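You operate a simulated robot arm through the tools that you are given. There is no shell and no other tool.

You run a simulated robot arm. Do the job below in one go: nothing can be reset, and whatever is moved stays where it is left.

JOB
Swing winder D's measuring wheel on to the strip and zero the length display.
Fine: the winder is locked off. Free the wheel lock knob first, swing lever fully to ON, knob back to LOCK; press zero once the wheel is on.

Only the result counts: the job must be done as asked and must still hold three seconds after the hand-in. Knocking over, shifting, dropping, spilling or breaking anything else fails it.

ROBOT AND FRAMES
A 7-joint arm with a two-finger parallel gripper, fixed in place. Base frame: the origin is on the floor under the middle of its stand, x ahead of it, y to its left, z up. Units: m, rad, N and s.
It reaches about 1.058 m from its shoulder. Its first joint turns from -2.897 to 2.897 rad. Payload 4.4 kg.
The tool frame sits at the grasp point between the pads (the TCP): z along the fingers, y along the line on which they close. The tips reach 0.023 m beyond it. Largest opening 0.094 m; finger width 0.038, thickness 0.01; the body of the gripper, 0.054 by 0.096 m, starts 0.039 m behind the TCP.
Orientation is told as [roll, pitch, yaw] about the base's x, y, z axes, in that order, counted from this pose: with the fingers straight down and closing along the base's y, the tool's x points along the base's -x, its y along +y and its z along -z.

CONTROLS
- The arm moves only by the tool nudge_tool. Its argument "deltas" is a list of rows, each a list of 3 entries, a list of its own where there are three numbers: the opening, from 0 (shut) to 1 (fully open), then the shift along the base's x, y, z in m, then the turn, a rotation vector about the base's x, y, z in rad. In form: [[jaw, [tx, ty, tz], [ax, ay, az]], ...]. A call has 1 to 20 rows; each row shifts and turns the commanded pose from where the row before left it. Rows are played at 5 a second. More than 0.05 m and 0.15 rad between two rows, or a gripper value outside its range, and nothing of the call is played. A pose out of reach is approached as far as the arm can. The call stops where the force on the tool passes 40 N (or 10 N more than at its start, if that is more) or the arm is blocked; 0.2 s more then pass. The fingers move at their own pace (about 0.108 m/s each) and stop on an object; they squeeze with about 22 N. The grip force told is the motor's: it shows also when the fingers shut on nothing. Time passes only in rows, and 0.2 s behind the last, so rows that do not move let the fingers close. The reply holds the time, the measured pose of the TCP, the force on the tool along the base axes, the opening and the grip force, in the units named above and with some noise, with the torque about the TCP (base axes, N m) and any sound that the robot's microphone picked up.
- Cameras (640 x 400 px; columns grow to the right, rows downward): "scene" is fixed at [0.2201, -0.6533, 1.7699]; the picture's right is [0.93, -0.38, 0.00], its down [-0.12, -0.30, -0.95] and it looks along [0.36, 0.88, -0.33] (base axes); focal length 374 px, centre (320, 200). "wrist" rides on the gripper at [0.086, 0.016, -0.074] in the tool frame; the picture's right is [-0.18, 0.98, 0.00], its down [-0.58, -0.11, -0.81] and it looks along [-0.79, -0.15, 0.59] (tool axes); focal length 243 px, centre (320, 200). There is no depth. A picture from a camera that has moved, and an enlarged one, comes with that camera's place and axes in the base frame and with its lens.
- capture(camera): a new picture of that camera. The clock stands still meanwhile.
- close_up(camera, box): a new picture of the part [left, top, right, bottom] of that camera's present view, enlarged. The clock stands still meanwhile.
- hand_in(): hands the job in; it is judged then, once.

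Places have to be worked out from the pictures, the camera data and where the tool is seen. Open the gripper and draw the arm clear of the work before you hand the job in, unless the task says otherwise.

The tools are called after "Emit:" as name(argument=value, ...) on one line, values as JSON. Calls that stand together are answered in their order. nudge_tool: Moves the arm, as the interface text tells. Its arguments: {"type":"object","properties":{"deltas":{"type":"array","items":{"type":"array"}}},"required":["deltas"]} The other tools are called the same way: capture (camera) takes a picture; close_up (camera, box) takes an enlarged picture of a part of a camera's view; hand_in () hands the job in.

At the start:

```text
clock: 0.0
position: [0.5513, 0.0891, 1.5242]
ee_rot: [-0.001, 0.0, -0.001]
wrist_force: [0.4, -0.6, -0.3]
ft_torque: [-0.04, -0.02, 0.01]
finger_gap: 0.0939
grip_force: 0.0
```

scene: 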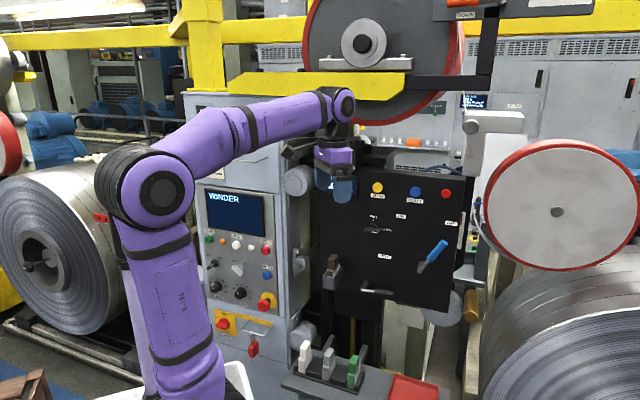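
wrist: 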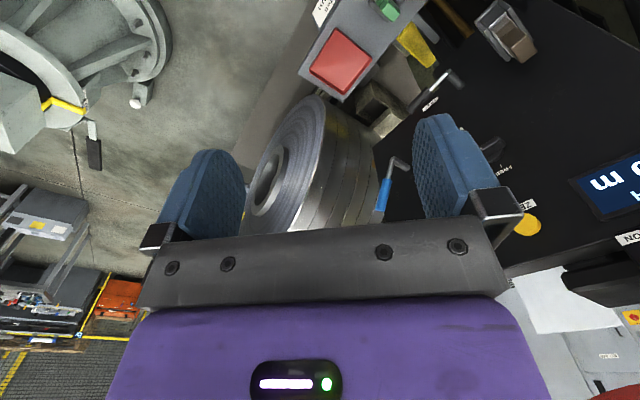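

I begin by looking closer at the black panel and the control cabinet in the scene view to identify winder D's parts.

Emit:
close_up(camera="scene", box=[300, 150, 500, 320])

Emit:
close_up(camera="scene", box=[190, 170, 350, 380])

Emit:
close_up(camera="wrist", box=[300, 0, 640, 250])

Emit:
close_up(camera="scene", box=[270, 290, 490, 400])

```text
2.35 times, centred on (400, 235) of scene
camera zoom: at [0.2201, -0.6533, 1.7699], right [0.93, -0.38, 0.0], down [-0.12, -0.3, -0.95], along [0.36, 0.88, -0.33], focal length 881 px, centre (132, 118)
```

zoom: 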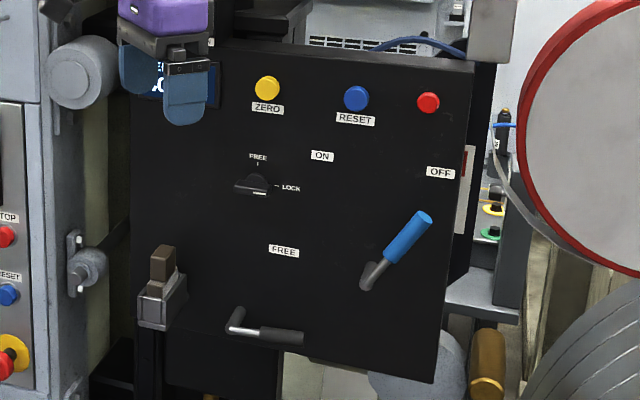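

```text
1.90 times, centred on (270, 275) of scene
camera zoom: at [0.2201, -0.6533, 1.7699], right [0.93, -0.38, 0.0], down [-0.12, -0.3, -0.95], along [0.36, 0.88, -0.33], focal length 713 px, centre (415, 57)
```

zoom: 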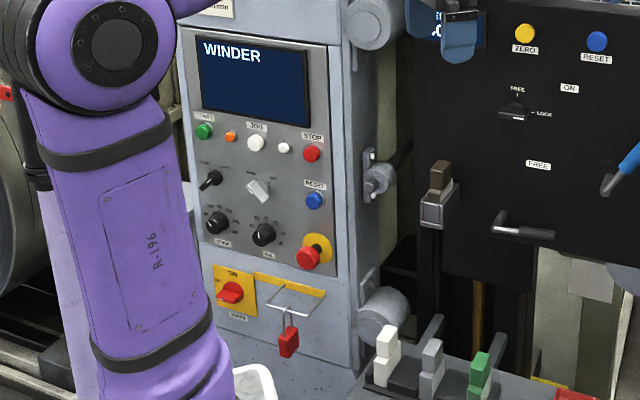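

```text
1.60 times, centred on (470, 125) of wrist
camera zoom: at [0.4658, 0.1044, 1.5986], right [0.18, 0.98, 0.0], down [0.58, -0.11, 0.81], along [0.79, -0.15, -0.59], focal length 388 px, centre (80, 320)
```

zoom: 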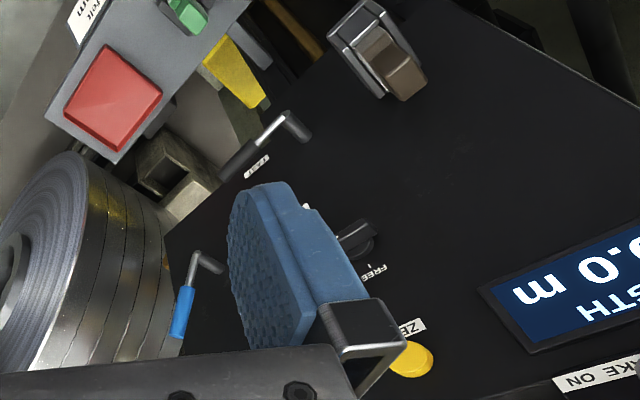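

```text
2.91 times, centred on (380, 345) of scene
camera zoom: at [0.2201, -0.6533, 1.7699], right [0.93, -0.38, 0.0], down [-0.12, -0.3, -0.95], along [0.36, 0.88, -0.33], focal length 1089 px, centre (146, -222)
```

zoom: 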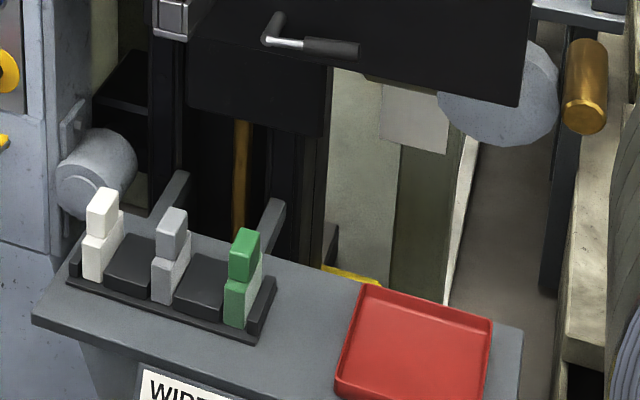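

ZERO button triangulates to roughly (0.83, 0.35, 1.41) and the blue lever tip to about (0.96, 0.16, 1.275). I enlarge more parts to read the labels and display before moving.

Emit:
close_up(camera="scene", box=[360, 170, 460, 232])

Emit:
close_up(camera="scene", box=[350, 220, 460, 310])

Emit:
close_up(camera="scene", box=[280, 0, 500, 140])

Emit:
close_up(camera="wrist", box=[370, 30, 520, 130])

Emit:
close_up(camera="wrist", box=[500, 130, 640, 260])

```text
6.40 times, centred on (410, 201) of scene
camera zoom: at [0.2201, -0.6533, 1.7699], right [0.93, -0.38, 0.0], down [-0.12, -0.3, -0.95], along [0.36, 0.88, -0.33], focal length 2396 px, centre (-256, 194)
```

zoom: 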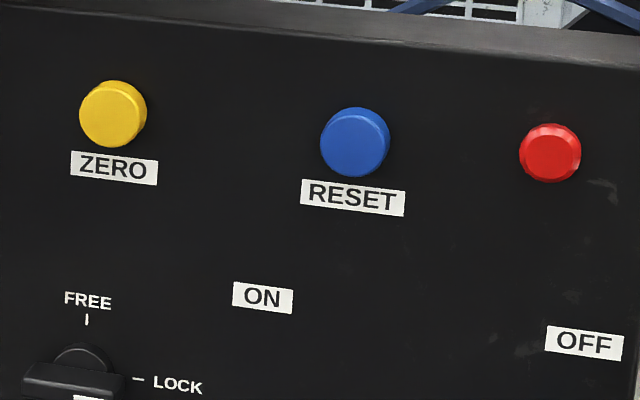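

```text
4.44 times, centred on (405, 265) of scene
camera zoom: at [0.2201, -0.6533, 1.7699], right [0.93, -0.38, 0.0], down [-0.12, -0.3, -0.95], along [0.36, 0.88, -0.33], focal length 1664 px, centre (-58, -89)
```

zoom: 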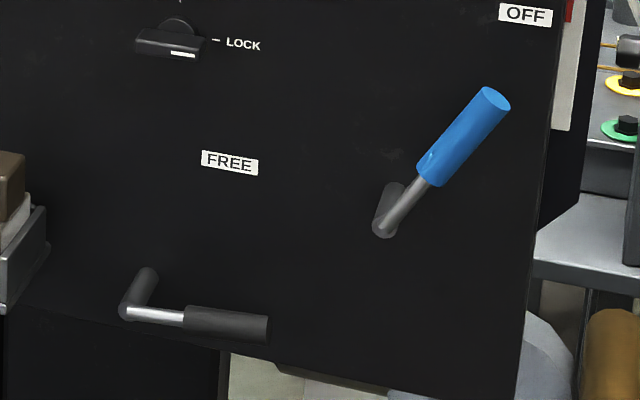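

```text
2.86 times, centred on (390, 70) of scene
camera zoom: at [0.2201, -0.6533, 1.7699], right [0.93, -0.38, 0.0], down [-0.12, -0.3, -0.95], along [0.36, 0.88, -0.33], focal length 1070 px, centre (120, 571)
```

zoom: 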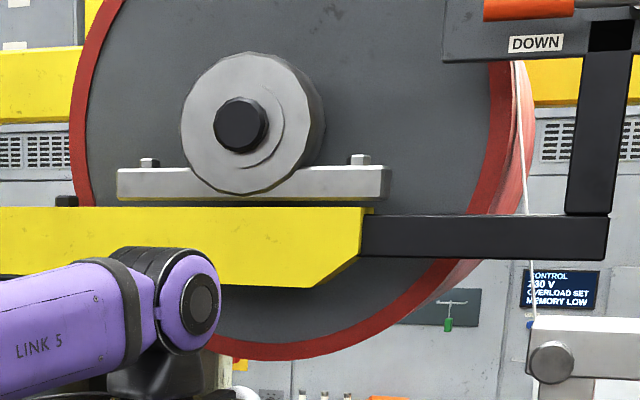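

```text
4.00 times, centred on (445, 80) of wrist
camera zoom: at [0.4658, 0.1044, 1.5986], right [0.18, 0.98, 0.0], down [0.58, -0.11, 0.81], along [0.79, -0.15, -0.59], focal length 970 px, centre (-180, 680)
```

zoom: 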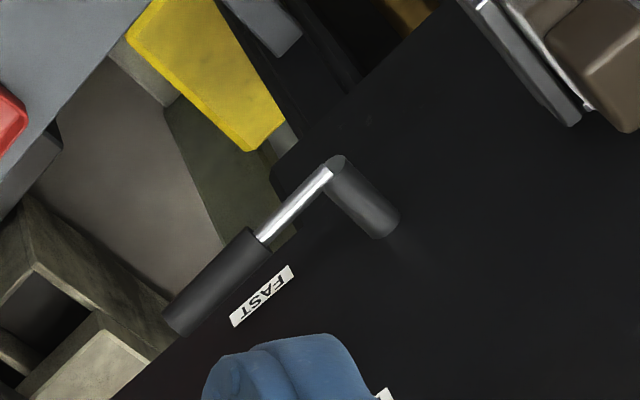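

```text
3.08 times, centred on (570, 195) of wrist
camera zoom: at [0.4658, 0.1044, 1.5986], right [0.18, 0.98, 0.0], down [0.58, -0.11, 0.81], along [0.79, -0.15, -0.59], focal length 746 px, centre (-449, 215)
```

zoom: 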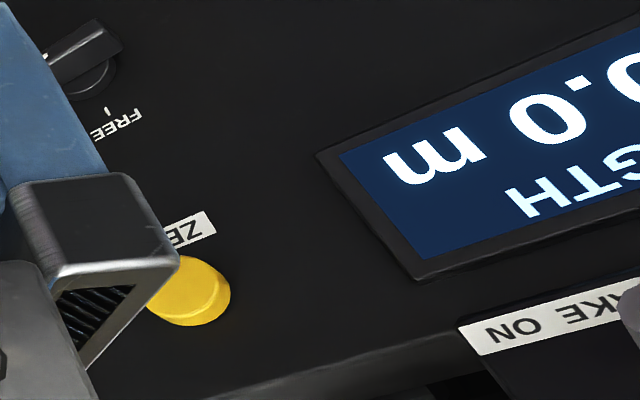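

The panel shows the knob at LOCK (bar horizontal), the blue lever at OFF, plus a separate FREE/FAST crank and BRAKE switch that I must not touch. I yaw the gripper toward the panel and back off a bit so the wrist camera looks at it squarely.

Emit:
nudge_tool(deltas=[[1, [-0.02, -0.03, 0.0], [0, 0, 0.14]], [1, [-0.02, -0.03, 0.0], [0, 0, 0.14]], [1, [-0.02, -0.03, 0.0], [0, 0, 0.14]], [1, [-0.02, -0.03, 0.0], [0, 0, 0.14]], [1, [-0.02, -0.02, 0.0], [0, 0, 0.14]], [1, [0, 0, 0], [0, 0, 0.1]]])

Emit:
capture(camera="wrist")

Emit:
capture(camera="scene")

```text
clock: 1.4
position: [0.4516, -0.0526, 1.5248]
ee_rot: [0.0, -0.001, 0.802]
wrist_force: [-0.1, 0.7, 0.3]
ft_torque: [-0.01, 0.0, 0.02]
finger_gap: 0.0942
grip_force: 0.1
```

```text
taken
camera wrist: at [0.3806, -0.1033, 1.5989], right [-0.58, 0.82, 0.0], down [0.48, 0.34, 0.81], along [0.66, 0.47, -0.59], focal length 243 px, centre (320, 200)
```

wrist: 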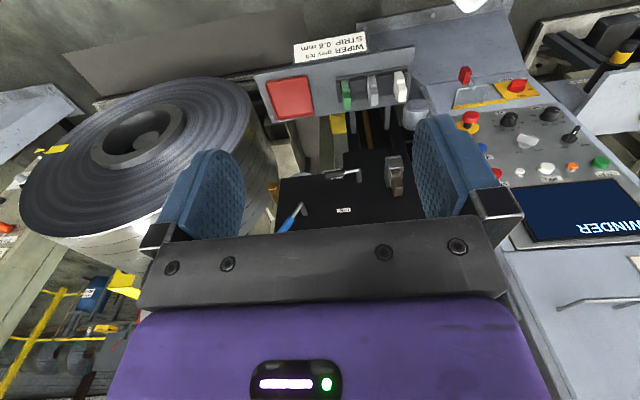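

```text
taken
```

scene: 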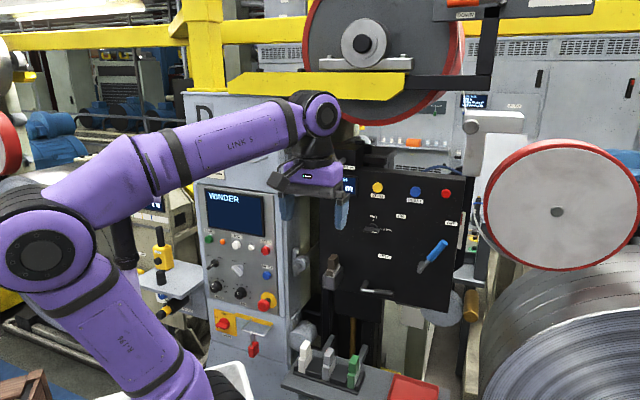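

The "D" on the cabinet confirms this is winder D. I now tilt the fingers forward by about 0.64 rad and move nearer, so the wrist camera looks level at the panel.

Emit:
nudge_tool(deltas=[[1, [0.034, 0.012, -0.012], [0.0765, -0.0744, 0]], [1, [0.034, 0.012, -0.012], [0.0765, -0.0744, 0]], [1, [0.034, 0.012, -0.012], [0.0765, -0.0744, 0]], [1, [0.034, 0.012, -0.012], [0.0765, -0.0744, 0]], [1, [0.034, 0.012, -0.012], [0.0765, -0.0744, 0]], [1, [0.034, 0.012, -0.012], [0.0765, -0.0744, 0]]])

Emit:
capture(camera="wrist")

Emit:
capture(camera="scene")

```text
clock: 2.8
position: [0.6545, 0.0212, 1.4536]
ee_rot: [-0.003, -0.642, 0.801]
wrist_force: [-0.2, -0.4, 0.0]
ft_torque: [-0.03, 0.03, 0.0]
finger_gap: 0.0941
grip_force: 0.1
```

```text
taken
camera wrist: at [0.5646, -0.0501, 1.4606], right [-0.6, 0.79, 0.11], down [0.07, -0.09, 0.99], along [0.8, 0.61, 0.0], focal length 243 px, centre (320, 200)
```

wrist: 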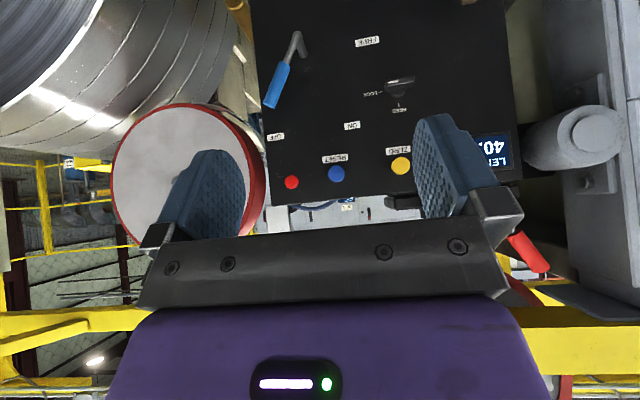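

```text
taken
```

scene: 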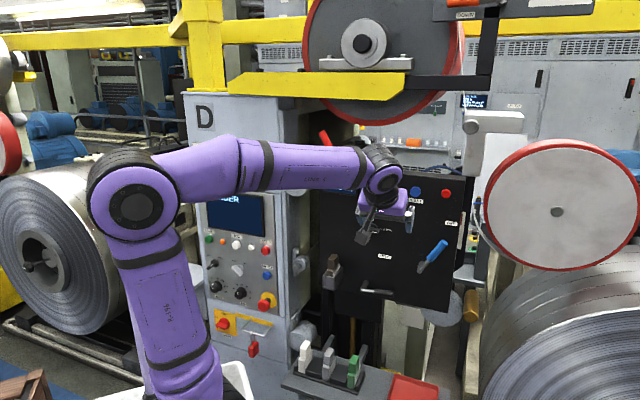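

The panel is now seen nearly head-on (upside-down), with the display reading about 40x m. I enlarge it to get accurate pixel positions.

Emit:
close_up(camera="wrist", box=[250, 0, 420, 106])

Emit:
close_up(camera="wrist", box=[250, 100, 420, 206])

Emit:
close_up(camera="wrist", box=[400, 80, 560, 180])

Emit:
close_up(camera="scene", box=[310, 140, 470, 240])

```text
3.76 times, centred on (335, 53) of wrist
camera zoom: at [0.5646, -0.0501, 1.4606], right [-0.6, 0.79, 0.11], down [0.07, -0.09, 0.99], along [0.8, 0.61, 0.0], focal length 913 px, centre (264, 753)
```

zoom: 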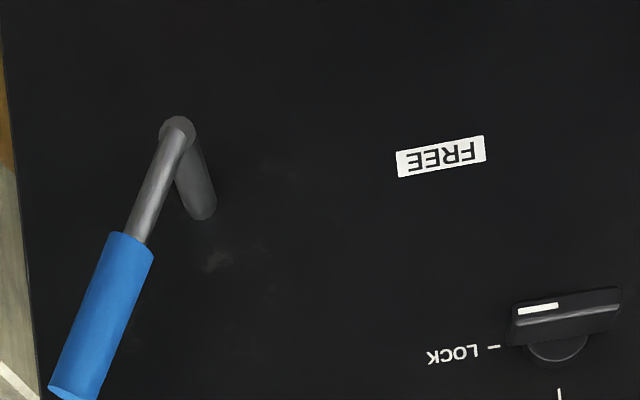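

```text
3.76 times, centred on (335, 153) of wrist
camera zoom: at [0.5646, -0.0501, 1.4606], right [-0.6, 0.79, 0.11], down [0.07, -0.09, 0.99], along [0.8, 0.61, 0.0], focal length 913 px, centre (264, 377)
```

zoom: 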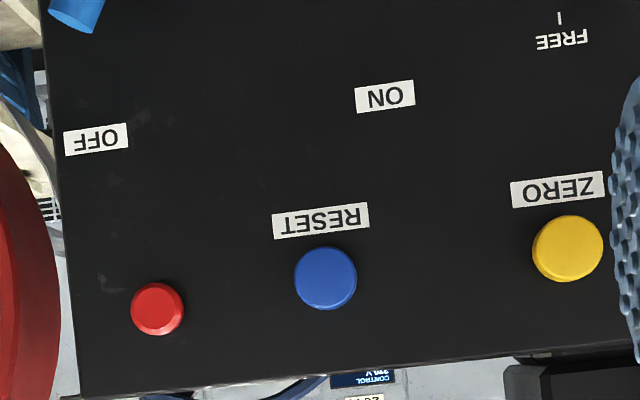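

```text
4.00 times, centred on (480, 130) of wrist
camera zoom: at [0.5646, -0.0501, 1.4606], right [-0.6, 0.79, 0.11], down [0.07, -0.09, 0.99], along [0.8, 0.61, 0.0], focal length 970 px, centre (-320, 480)
```

zoom: 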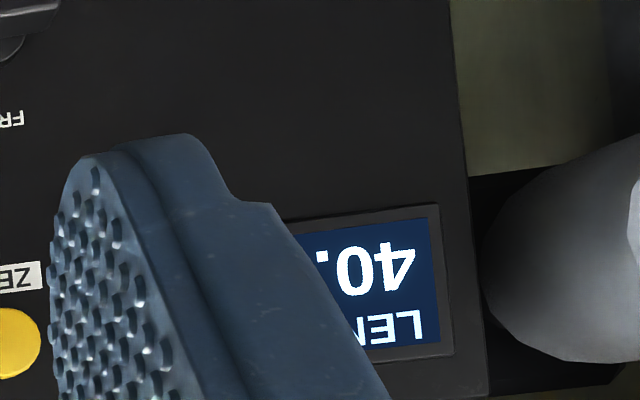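

```text
4.00 times, centred on (390, 190) of scene
camera zoom: at [0.2201, -0.6533, 1.7699], right [0.93, -0.38, 0.0], down [-0.12, -0.3, -0.95], along [0.36, 0.88, -0.33], focal length 1497 px, centre (40, 240)
```

zoom: 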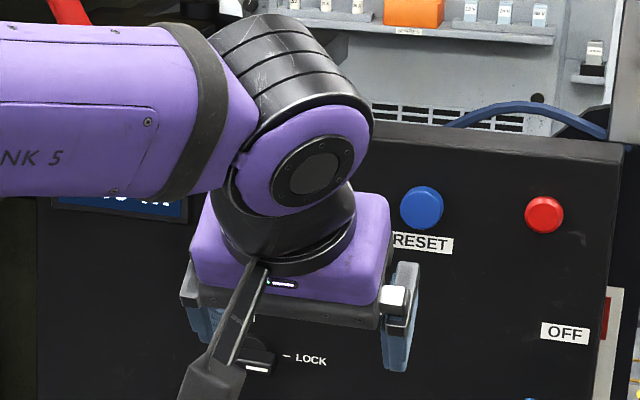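

From the views the panel is vertical, facing about (-0.707,-0.707): ZERO ≈ (0.828, 0.350, 1.415), knob axis ≈ (0.83, 0.365, 1.268) at the panel face, lever pivot ≈ (0.95, 0.245, 1.171) with handle tip ≈ (0.953, 0.159, 1.279), swing about ±30° about vertical. I bring the gripper in front of the knob, at a safe standoff, tilting it up to about 22° below horizontal.

Emit:
nudge_tool(deltas=[[1, [0.0028, 0.0308, -0.0257], [0.0657, -0.0639, 0]], [1, [0.0028, 0.0308, -0.0257], [0.0657, -0.0639, 0]], [1, [0.0028, 0.0308, -0.0257], [0.0657, -0.0639, 0]], [1, [0.0028, 0.0308, -0.0257], [0.0657, -0.0639, 0]], [1, [0.0028, 0.0308, -0.0257], [0.0657, -0.0639, 0]], [1, [0.0028, 0.0308, -0.0257], [0.0657, -0.0639, -0.016]]])

Emit:
capture(camera="wrist")

Emit:
capture(camera="scene")

```text
clock: 4.2
position: [0.6691, 0.2044, 1.298]
ee_rot: [-0.011, -1.188, 0.795]
wrist_force: [0.2, -0.4, 0.9]
ft_torque: [-0.03, 0.05, -0.01]
finger_gap: 0.0939
grip_force: 0.1
```

```text
taken
camera wrist: at [0.5884, 0.1445, 1.2448], right [-0.65, 0.74, 0.17], down [-0.3, -0.45, 0.84], along [0.7, 0.49, 0.51], focal length 243 px, centre (320, 200)
```

wrist: 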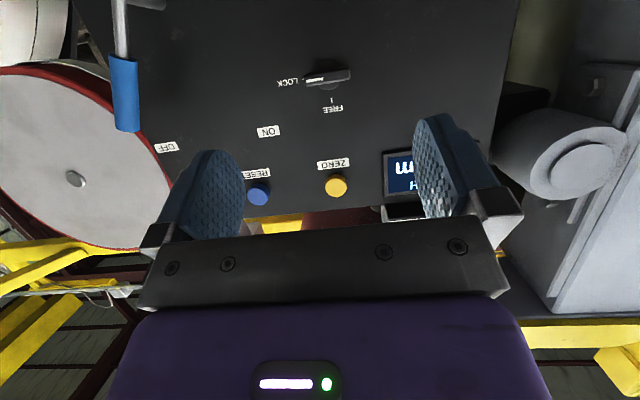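

```text
taken
```

scene: 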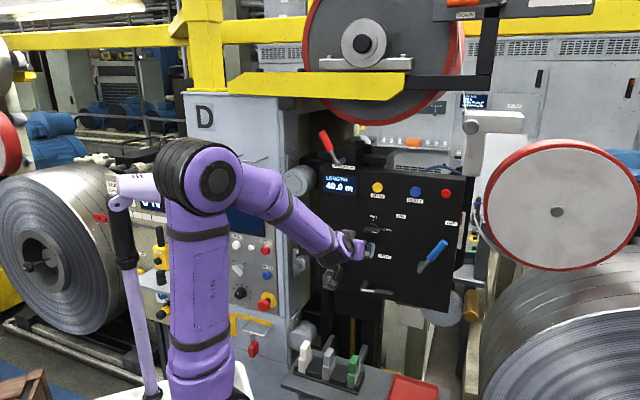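

Display reads "LENGTH 40.0 m" and the pose was reached well. I take enlarged wrist views to refine the knob, lever and ZERO positions.

Emit:
close_up(camera="wrist", box=[250, 50, 410, 150])

Emit:
close_up(camera="wrist", box=[230, 120, 390, 220])

Emit:
close_up(camera="wrist", box=[80, 0, 240, 150])

Emit:
close_up(camera="scene", box=[290, 120, 460, 300])

```text
4.00 times, centred on (330, 100) of wrist
camera zoom: at [0.5884, 0.1445, 1.2448], right [-0.65, 0.74, 0.17], down [-0.3, -0.45, 0.84], along [0.7, 0.49, 0.51], focal length 970 px, centre (280, 600)
```

zoom: 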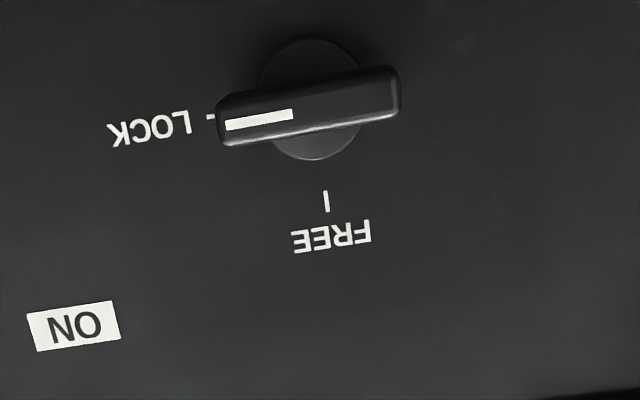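

```text
4.00 times, centred on (310, 170) of wrist
camera zoom: at [0.5884, 0.1445, 1.2448], right [-0.65, 0.74, 0.17], down [-0.3, -0.45, 0.84], along [0.7, 0.49, 0.51], focal length 970 px, centre (360, 320)
```

zoom: 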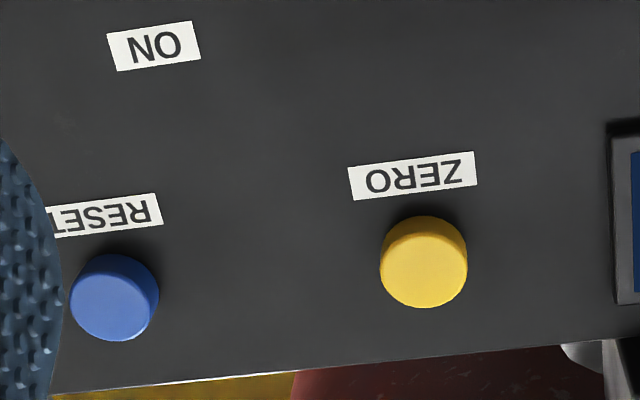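

```text
2.67 times, centred on (160, 75) of wrist
camera zoom: at [0.5884, 0.1445, 1.2448], right [-0.65, 0.74, 0.17], down [-0.3, -0.45, 0.84], along [0.7, 0.49, 0.51], focal length 647 px, centre (747, 533)
```

zoom: 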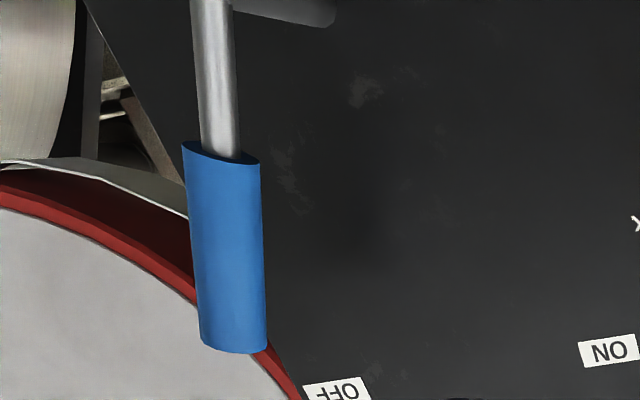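

```text
2.22 times, centred on (375, 210) of scene
camera zoom: at [0.2201, -0.6533, 1.7699], right [0.93, -0.38, 0.0], down [-0.12, -0.3, -0.95], along [0.36, 0.88, -0.33], focal length 832 px, centre (198, 178)
```

zoom: 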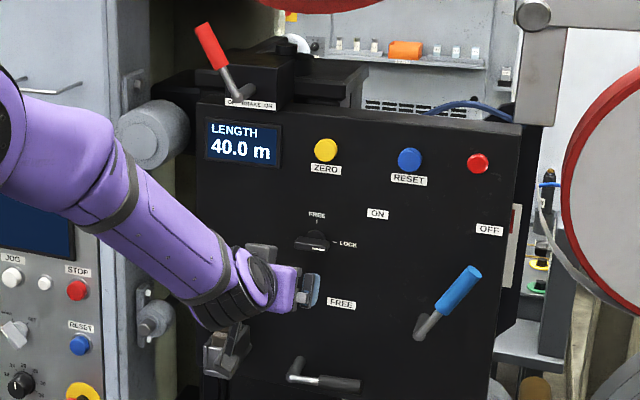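

Refined: panel face at 0.839 m along (0.707, 0.707), knob axis about (0.82, 0.35, 1.270), bar ~52 mm long, ~11 mm thick, standing ~27 mm proud; ZERO face at (0.825, 0.345, 1.4145). I raise the fingers a bit (to ~14° below horizontal) and roll +90° about the panel normal in free space, so the jaws close vertically on the bar.

Emit:
nudge_tool(deltas=[[1, [0, 0, -0.005], [0.099, -0.099, 0]], [1, [0, 0, -0.005], [0.101, 0.101, 0]], [1, [0, 0, -0.005], [0.101, 0.101, 0]], [1, [0, 0, -0.005], [0.101, 0.101, 0]], [1, [0, 0, -0.005], [0.101, 0.101, 0]], [1, [0, 0, -0.003], [0.101, 0.101, 0]], [1, [0, 0, 0], [0.101, 0.101, 0]], [1, [0, 0, 0], [0.101, 0.101, 0]], [1, [0, 0, 0], [0.101, 0.101, 0]], [1, [0, 0, 0], [0.101, 0.101, 0]], [1, [0, 0, 0], [0.101, 0.101, 0]], [1, [0, 0, 0], [0.101, 0.101, 0]], [1, [0, 0, 0], [0, 0, 0]]])

Emit:
capture(camera="wrist")

Emit:
capture(camera="scene")

```text
clock: 7.0
position: [0.6734, 0.2051, 1.2703]
ee_rot: [1.57, 0.002, -0.542]
wrist_force: [0.4, -0.2, -1.3]
ft_torque: [-0.03, 0.02, -0.01]
finger_gap: 0.0938
grip_force: 0.1
```

```text
taken
camera wrist: at [0.5607, 0.1861, 1.2867], right [0.16, -0.1, 0.98], down [0.08, -0.99, -0.11], along [0.98, 0.1, -0.15], focal length 243 px, centre (320, 200)
```

wrist: 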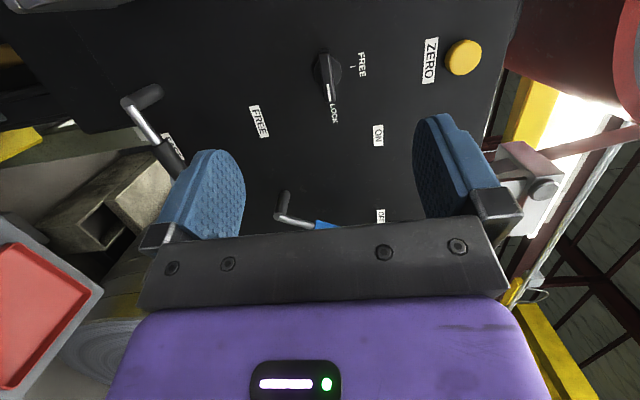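

```text
taken
```

scene: 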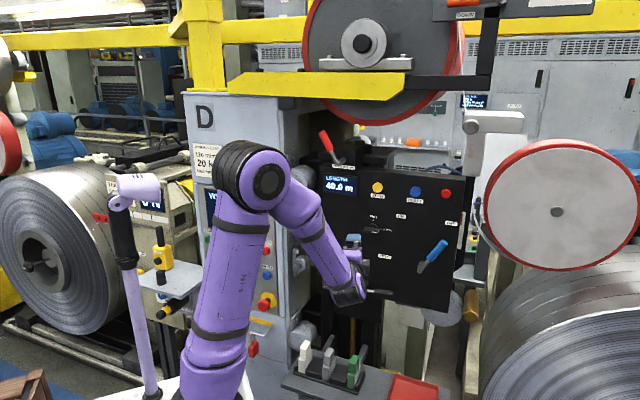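

The roll worked: jaws now close vertically, fingers point along (0.516, 0.857). I enlarge the wrist view to check alignment with the knob.

Emit:
close_up(camera="wrist", box=[240, 20, 420, 132])

Emit:
close_up(camera="scene", box=[290, 190, 450, 310])

```text
3.56 times, centred on (330, 76) of wrist
camera zoom: at [0.5607, 0.1861, 1.2867], right [0.16, -0.1, 0.98], down [0.08, -0.99, -0.11], along [0.98, 0.1, -0.15], focal length 863 px, centre (284, 641)
```

zoom: 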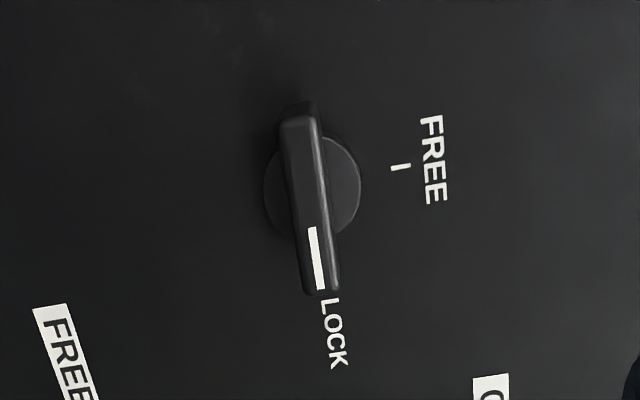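

```text
3.33 times, centred on (370, 250) of scene
camera zoom: at [0.2201, -0.6533, 1.7699], right [0.93, -0.38, 0.0], down [-0.12, -0.3, -0.95], along [0.36, 0.88, -0.33], focal length 1248 px, centre (153, 33)
```

zoom: 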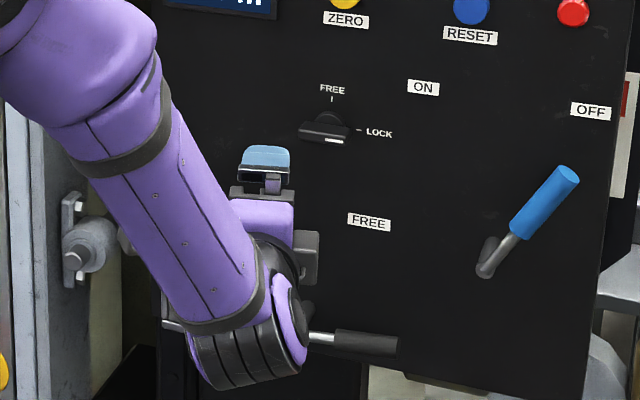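

All three views agree on the knob axis (0.330 m to the right along the panel, z 1.270). I advance along the panel normal to put the fingertips around the bar, jaws still open.

Emit:
nudge_tool(deltas=[[1, [0.0248, 0.0252, 0], [0, 0, 0]], [1, [0.0248, 0.0252, 0], [0, 0, 0]], [1, [0.0248, 0.0252, 0], [0, 0, 0]], [1, [0.0248, 0.0252, 0], [0, 0, 0]], [1, [0.0248, 0.0252, 0], [0, 0, 0]], [1, [0, 0, 0], [0, 0, 0]]])

Emit:
capture(camera="wrist")

Emit:
close_up(camera="scene", box=[290, 170, 450, 310])

```text
clock: 8.4
position: [0.796, 0.3318, 1.2713]
ee_rot: [1.569, 0.0, -0.542]
wrist_force: [-0.6, -0.2, 0.3]
ft_torque: [0.02, 0.01, 0.02]
finger_gap: 0.094
grip_force: 0.0
```

```text
taken
camera wrist: at [0.684, 0.3125, 1.2871], right [0.16, -0.09, 0.98], down [0.08, -0.99, -0.11], along [0.98, 0.1, -0.15], focal length 243 px, centre (320, 200)
```

wrist: 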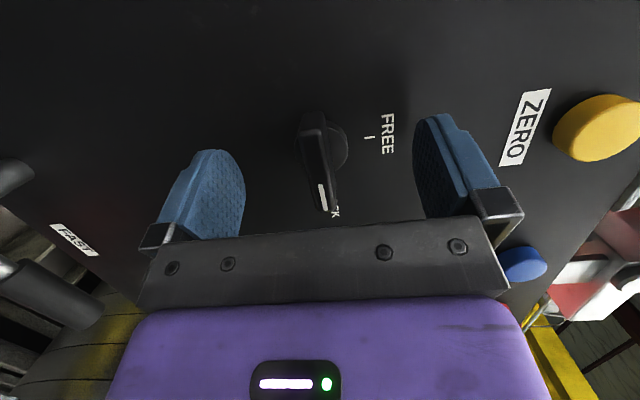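

```text
2.86 times, centred on (370, 240) of scene
camera zoom: at [0.2201, -0.6533, 1.7699], right [0.93, -0.38, 0.0], down [-0.12, -0.3, -0.95], along [0.36, 0.88, -0.33], focal length 1070 px, centre (177, 86)
```

zoom: 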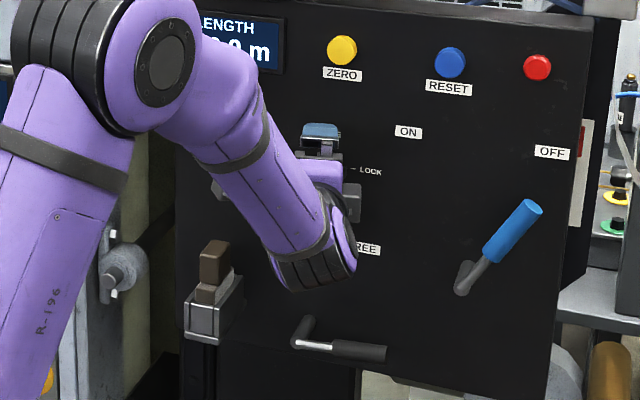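

The bar sits between the fingertips and no contact is felt. I close the jaws on it without moving.

Emit:
nudge_tool(deltas=[[0.4, [0.001, -0.0002, -0.001], [0, 0, 0]], [0.15, [0, 0, 0], [0, 0, 0]], [0, [0, 0, 0], [0, 0, 0]], [0, [0, 0, 0], [0, 0, 0]], [0, [0, 0, 0], [0, 0, 0]]])

Emit:
capture(camera="wrist")

```text
clock: 9.6
position: [0.797, 0.3312, 1.27]
ee_rot: [1.568, 0.002, -0.544]
wrist_force: [0.0, 0.6, -0.4]
ft_torque: [0.09, -0.18, 0.09]
finger_gap: 0.0121
grip_force: 45.5
```

```text
taken
camera wrist: at [0.6848, 0.3121, 1.2858], right [0.16, -0.09, 0.98], down [0.08, -0.99, -0.11], along [0.98, 0.1, -0.15], focal length 243 px, centre (320, 200)
```

wrist: 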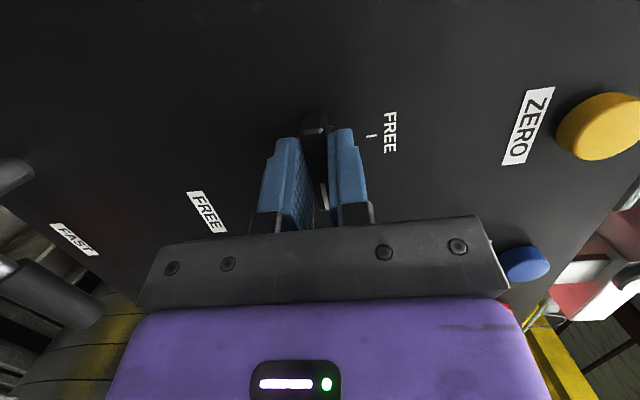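

The bar is gripped (gap 12 mm). I start turning toward FREE (counter-clockwise seen from the front), a part first, checking forces and clearance to the brown brake handle.

Emit:
nudge_tool(deltas=[[0, [0, 0, 0], [-0.07, -0.07, 0]], [0, [0, 0, 0], [-0.085, -0.085, 0]], [0, [0, 0, 0], [-0.085, -0.085, 0]], [0, [0, 0, 0], [-0.085, -0.085, 0]]])

Emit:
capture(camera="wrist")

Emit:
close_up(camera="scene", box=[290, 170, 450, 310])

```text
clock: 10.6
position: [0.797, 0.3312, 1.2706]
ee_rot: [1.449, -0.446, -0.516]
wrist_force: [-2.3, -0.1, -0.3]
ft_torque: [-0.04, 0.06, 0.54]
finger_gap: 0.012
grip_force: 45.3
```

```text
taken
camera wrist: at [0.6846, 0.3123, 1.2542], right [-0.16, 0.23, 0.96], down [0.06, -0.97, 0.24], along [0.98, 0.1, 0.15], focal length 243 px, centre (320, 200)
```

wrist: 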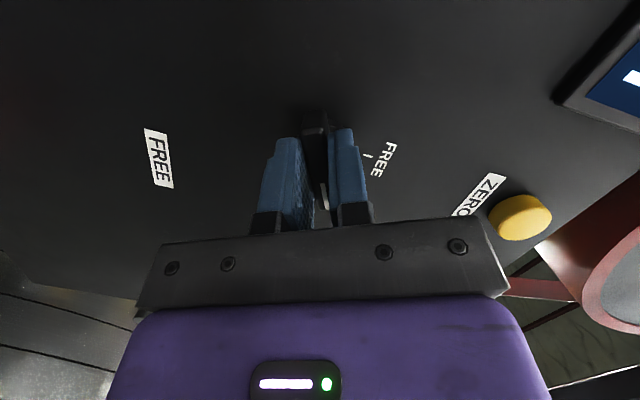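

```text
2.86 times, centred on (370, 240) of scene
camera zoom: at [0.2201, -0.6533, 1.7699], right [0.93, -0.38, 0.0], down [-0.12, -0.3, -0.95], along [0.36, 0.88, -0.33], focal length 1070 px, centre (177, 86)
```

zoom: 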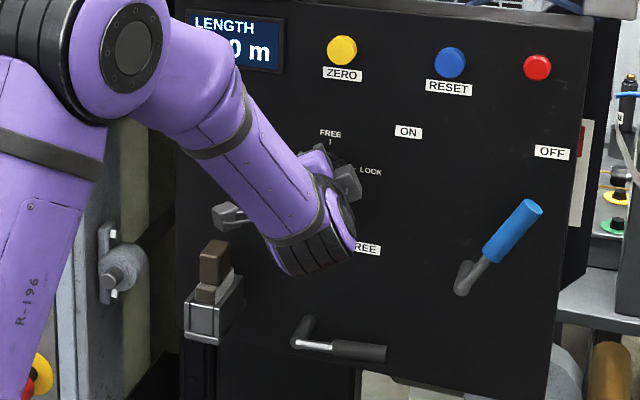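

The knob follows smoothly and the camera box clears the brake handle by several centimetres. I continue the rest of the 90° turn to FREE.

Emit:
nudge_tool(deltas=[[0, [0, 0, 0], [-0.0982, -0.0982, 0]], [0, [0, 0, 0], [-0.0982, -0.0982, 0]], [0, [0, 0, 0], [-0.0982, -0.0982, 0]], [0, [0, 0, 0], [-0.0982, -0.0982, 0]], [0, [0, 0, 0], [-0.0982, -0.0982, 0]], [0, [0, 0, 0], [-0.0982, -0.0982, 0]], [0, [0, 0, 0], [-0.0982, -0.0982, 0]], [0, [0, 0, 0], [-0.0982, -0.0982, 0]], [0, [0, 0, 0], [0, 0, 0]]])

Emit:
capture(camera="wrist")

Emit:
close_up(camera="scene", box=[290, 170, 450, 310])

```text
clock: 12.6
position: [0.7964, 0.3304, 1.2688]
ee_rot: [-0.004, -1.328, 0.786]
wrist_force: [-7.5, -5.8, -9.3]
ft_torque: [0.15, -0.11, 0.34]
finger_gap: 0.0118
grip_force: 44.9
```

```text
taken
camera wrist: at [0.7205, 0.2763, 1.2025], right [-0.66, 0.73, 0.18], down [-0.38, -0.53, 0.76], along [0.65, 0.43, 0.63], focal length 243 px, centre (320, 200)
```

wrist: 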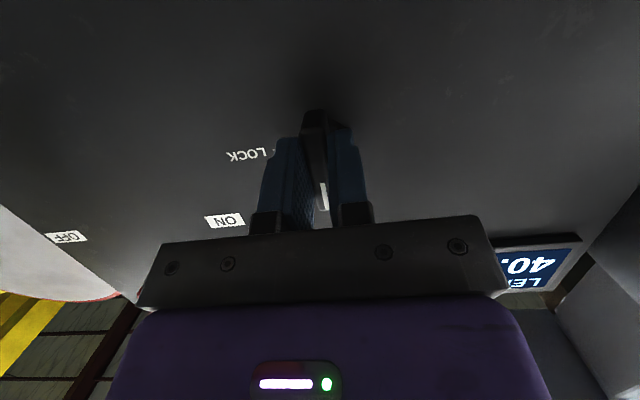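

```text
2.86 times, centred on (370, 240) of scene
camera zoom: at [0.2201, -0.6533, 1.7699], right [0.93, -0.38, 0.0], down [-0.12, -0.3, -0.95], along [0.36, 0.88, -0.33], focal length 1070 px, centre (177, 86)
```

zoom: 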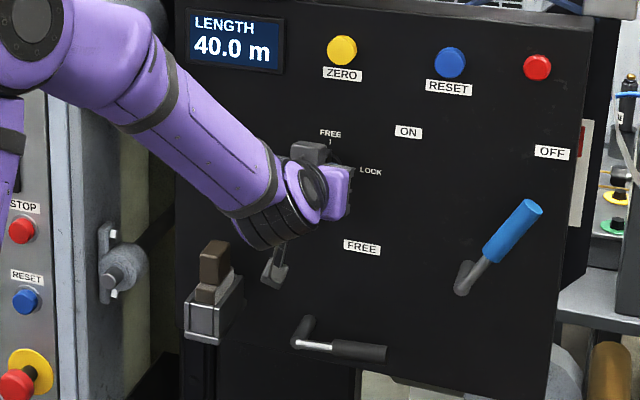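

The turn is complete: bar vertical and tool at neutral roll. I open the jaws and back straight off along the panel normal, then inspect the knob.

Emit:
nudge_tool(deltas=[[0.3, [0, 0, 0], [0, 0, 0]], [0.6, [0, 0, 0], [0, 0, 0]], [0.6, [-0.0212, -0.0212, 0], [0, 0, 0]], [0.6, [-0.0212, -0.0212, 0], [0, 0, 0]], [0.6, [-0.0212, -0.0212, 0], [0, 0, 0]], [0.6, [-0.0212, -0.0212, 0], [0, 0, 0]], [0.6, [-0.0212, -0.0212, 0], [0, 0, 0]]])

Emit:
close_up(camera="wrist", box=[220, 30, 420, 155])

Emit:
capture(camera="wrist")

Emit:
close_up(camera="scene", box=[290, 150, 470, 310])

```text
clock: 14.2
position: [0.6907, 0.2251, 1.2691]
ee_rot: [0.002, -1.327, 0.782]
wrist_force: [0.1, 0.4, -0.2]
ft_torque: [0.01, -0.02, -0.02]
finger_gap: 0.0565
grip_force: 0.0
```

```text
3.20 times, centred on (320, 92) of wrist
camera zoom: at [0.6143, 0.1712, 1.2028], right [-0.66, 0.73, 0.18], down [-0.38, -0.53, 0.76], along [0.65, 0.43, 0.63], focal length 776 px, centre (320, 544)
```

zoom: 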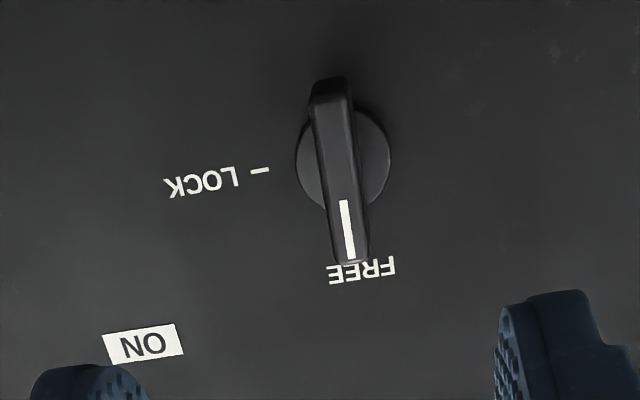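

```text
taken
camera wrist: at [0.6143, 0.1712, 1.2028], right [-0.66, 0.73, 0.18], down [-0.38, -0.53, 0.76], along [0.65, 0.43, 0.63], focal length 243 px, centre (320, 200)
```

wrist: 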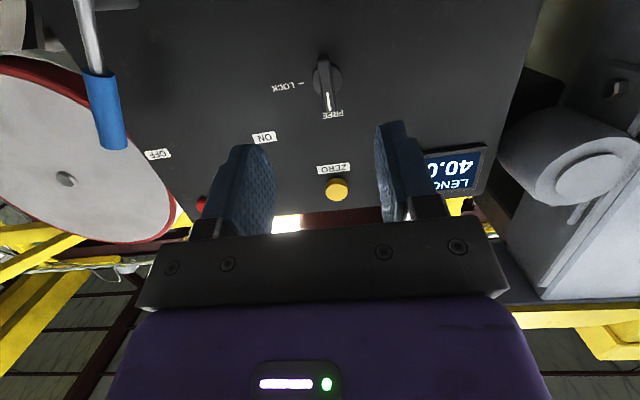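

```text
2.50 times, centred on (380, 230) of scene
camera zoom: at [0.2201, -0.6533, 1.7699], right [0.93, -0.38, 0.0], down [-0.12, -0.3, -0.95], along [0.36, 0.88, -0.33], focal length 936 px, centre (170, 125)
```

zoom: 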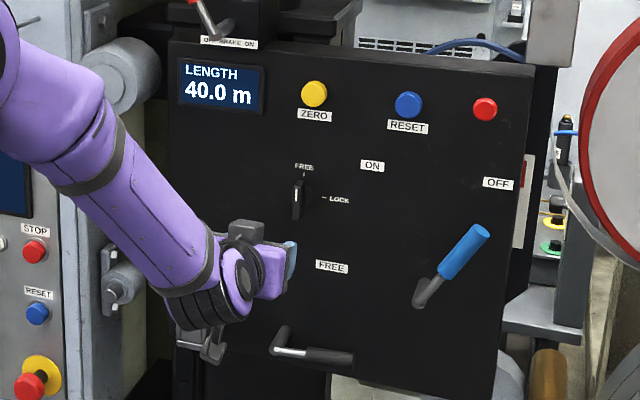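

The knob's white mark now points at FREE. Next the lever: handle spans roughly from (0.918, 0.181, 1.218) to (0.945, 0.154, 1.284), leaning 30° right about its pivot; I move sideways in front of it at a standoff and roll 30° to match its lean.

Emit:
nudge_tool(deltas=[[1, [0.0252, -0.0252, -0.0022], [0.0617, 0.0617, 0]], [1, [0.0252, -0.0252, -0.0022], [0.0617, 0.0617, 0]], [1, [0.0252, -0.0252, -0.0022], [0.0617, 0.0617, 0]], [1, [0.0252, -0.0252, -0.0022], [0.0617, 0.0617, 0]], [1, [0.0252, -0.0252, -0.0022], [0.0617, 0.0617, 0]], [1, [0.0252, -0.0252, -0.0022], [0.0617, 0.0617, 0]], [1, [0, 0, 0], [0, 0, 0]]])

Emit:
capture(camera="wrist")

Emit:
capture(camera="scene")

```text
clock: 15.8
position: [0.8427, 0.0726, 1.2559]
ee_rot: [1.177, -0.997, -0.328]
wrist_force: [0.7, 0.4, 0.0]
ft_torque: [-0.07, 0.0, -0.03]
finger_gap: 0.0942
grip_force: 0.0
```

```text
taken
camera wrist: at [0.7437, 0.0404, 1.2067], right [-0.51, 0.57, 0.65], down [-0.12, -0.79, 0.6], along [0.85, 0.23, 0.47], focal length 243 px, centre (320, 200)
```

wrist: 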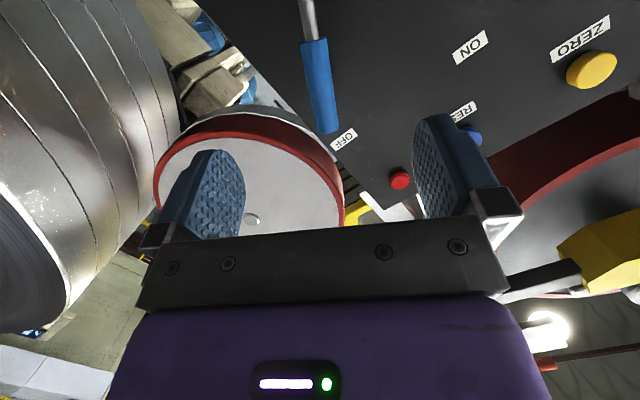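

```text
taken
```

scene: 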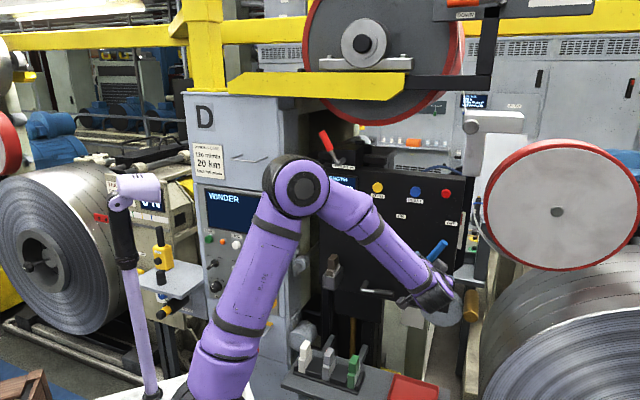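

The handle is centred and parallel between the open fingers. I advance about 0.13 m along the panel normal to straddle it.

Emit:
nudge_tool(deltas=[[1, [0.0233, 0.0226, -0.0008], [0, 0, 0]], [1, [0.0233, 0.0226, -0.0008], [0, 0, 0]], [1, [0.0233, 0.0226, -0.0008], [0, 0, 0]], [1, [0.0233, 0.0226, -0.0008], [0, 0, 0]], [1, [0, 0, 0], [0, 0, 0]]])

Emit:
capture(camera="wrist")

Emit:
close_up(camera="scene", box=[340, 170, 500, 330])

```text
clock: 17.0
position: [0.9352, 0.1639, 1.2531]
ee_rot: [1.177, -0.997, -0.329]
wrist_force: [-0.2, 0.7, 0.0]
ft_torque: [0.02, 0.01, 0.0]
finger_gap: 0.0941
grip_force: 0.0
```

```text
taken
camera wrist: at [0.8375, 0.1318, 1.2033], right [-0.51, 0.57, 0.65], down [-0.12, -0.79, 0.6], along [0.85, 0.23, 0.47], focal length 243 px, centre (320, 200)
```

wrist: 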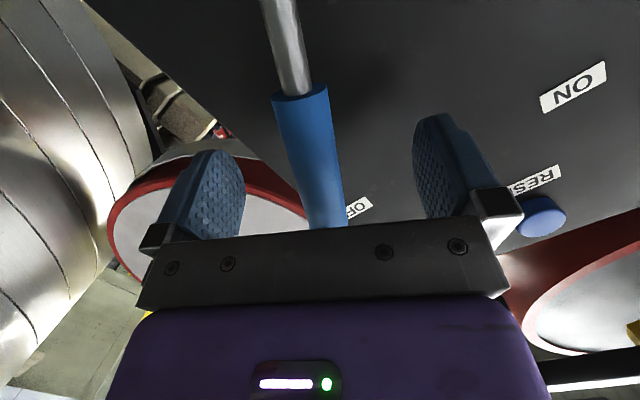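

```text
2.50 times, centred on (420, 250) of scene
camera zoom: at [0.2201, -0.6533, 1.7699], right [0.93, -0.38, 0.0], down [-0.12, -0.3, -0.95], along [0.36, 0.88, -0.33], focal length 936 px, centre (70, 75)
```

zoom: 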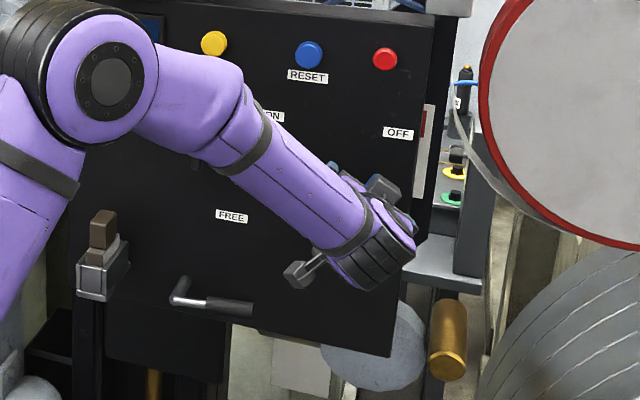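

The handle lies between the fingers with no contact. I close on it.

Emit:
nudge_tool(deltas=[[0.5, [0.002, -0.002, 0], [0, 0, 0]], [0.25, [0, 0, 0], [0, 0, 0]], [0, [0, 0, 0], [0, 0, 0]], [0, [0, 0, 0], [0, 0, 0]], [0, [0, 0, 0], [0, 0, 0]]])

Emit:
capture(camera="wrist")

```text
clock: 18.2
position: [0.9373, 0.163, 1.2535]
ee_rot: [1.177, -0.997, -0.329]
wrist_force: [-1.7, 3.8, 2.6]
ft_torque: [-0.13, -0.08, 0.11]
finger_gap: 0.0222
grip_force: 45.0
```

```text
taken
camera wrist: at [0.8392, 0.1301, 1.2036], right [-0.51, 0.57, 0.65], down [-0.12, -0.79, 0.6], along [0.85, 0.23, 0.47], focal length 243 px, centre (320, 200)
```

wrist: 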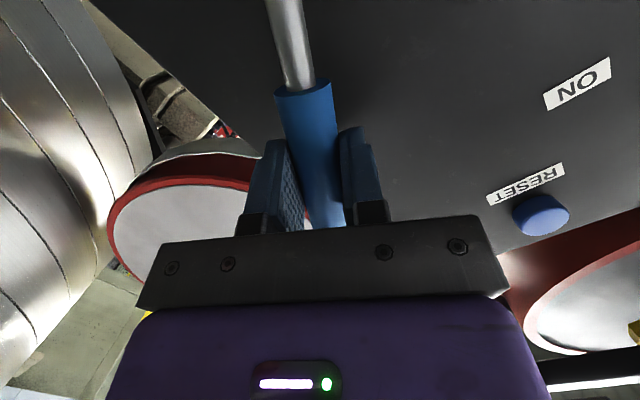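

Handle gripped (22 mm). I start swinging it along its arc toward ON, rolling with it, and check forces after a few steps.

Emit:
nudge_tool(deltas=[[0, [-0.00583, 0.00583, 0.00452], [-0.0707, -0.0707, 0]], [0, [-0.00612, 0.00612, 0.00368], [-0.0707, -0.0707, 0]], [0, [-0.00634, 0.00634, 0.00278], [-0.0707, -0.0707, 0]], [0, [-0.00651, 0.00651, 0.00188], [-0.0707, -0.0707, 0]]])

Emit:
capture(camera="wrist")

Emit:
close_up(camera="scene", box=[340, 150, 500, 310])

```text
clock: 19.2
position: [0.9118, 0.1871, 1.2667]
ee_rot: [0.478, -1.298, 0.32]
wrist_force: [-5.6, 10.5, -2.9]
ft_torque: [0.95, 0.53, -0.07]
finger_gap: 0.0221
grip_force: 45.7
```

```text
taken
camera wrist: at [0.8302, 0.139, 1.2013], right [-0.64, 0.71, 0.3], down [-0.31, -0.6, 0.74], along [0.7, 0.38, 0.6], focal length 243 px, centre (320, 200)
```

wrist: 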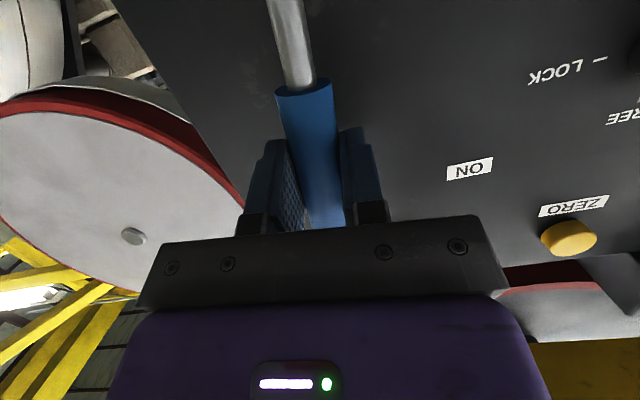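

```text
2.50 times, centred on (420, 230) of scene
camera zoom: at [0.2201, -0.6533, 1.7699], right [0.93, -0.38, 0.0], down [-0.12, -0.3, -0.95], along [0.36, 0.88, -0.33], focal length 936 px, centre (70, 125)
```

zoom: 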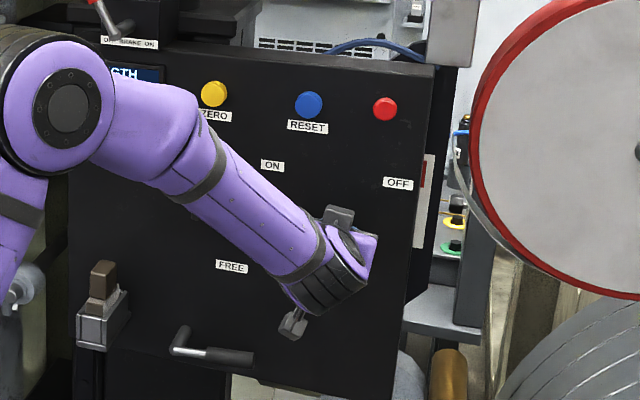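

The lever follows with about 12 N of resistance. I continue along the arc to the ON side.

Emit:
nudge_tool(deltas=[[0, [-0.0066, 0.0066, 0.00096], [-0.0707, -0.0707, 0]], [0, [-0.00665, 0.00665, 0.0], [-0.0707, -0.0707, 0]], [0, [-0.00661, 0.00661, -0.00092], [-0.0707, -0.0707, 0]], [0, [-0.00651, 0.00651, -0.00185], [-0.0707, -0.0707, 0]], [0, [-0.00635, 0.00635, -0.00276], [-0.0707, -0.0707, 0]]])

Emit:
capture(camera="wrist")

Emit:
close_up(camera="scene", box=[320, 150, 500, 310])

```text
clock: 20.4
position: [0.8799, 0.2206, 1.2606]
ee_rot: [-1.021, -1.128, 1.76]
wrist_force: [-13.0, 8.3, -15.1]
ft_torque: [1.25, 1.36, 0.14]
finger_gap: 0.0226
grip_force: 44.9
```

```text
taken
camera wrist: at [0.8211, 0.1479, 1.1925], right [-0.66, 0.72, -0.19], down [-0.58, -0.33, 0.75], along [0.48, 0.61, 0.64], focal length 243 px, centre (320, 200)
```

wrist: 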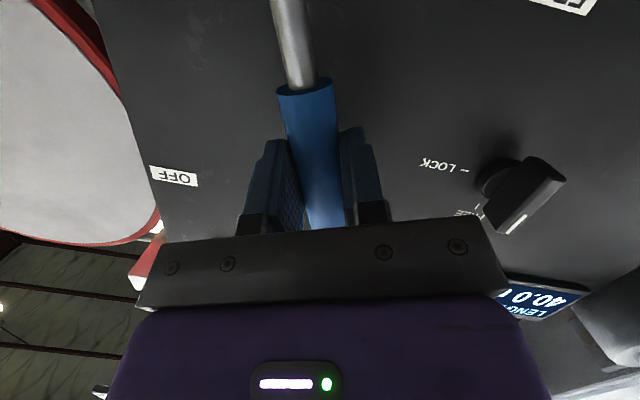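

```text
2.50 times, centred on (410, 230) of scene
camera zoom: at [0.2201, -0.6533, 1.7699], right [0.93, -0.38, 0.0], down [-0.12, -0.3, -0.95], along [0.36, 0.88, -0.33], focal length 936 px, centre (95, 125)
```

zoom: 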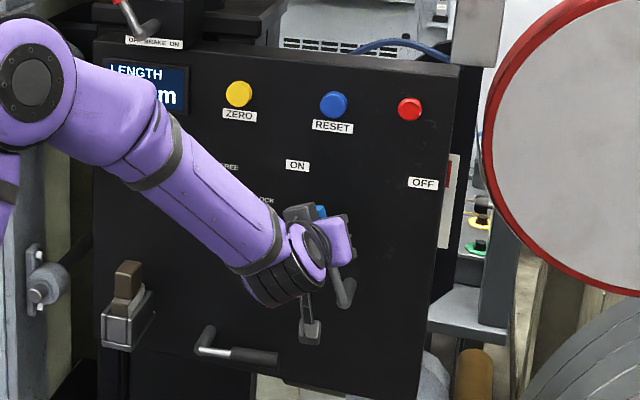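

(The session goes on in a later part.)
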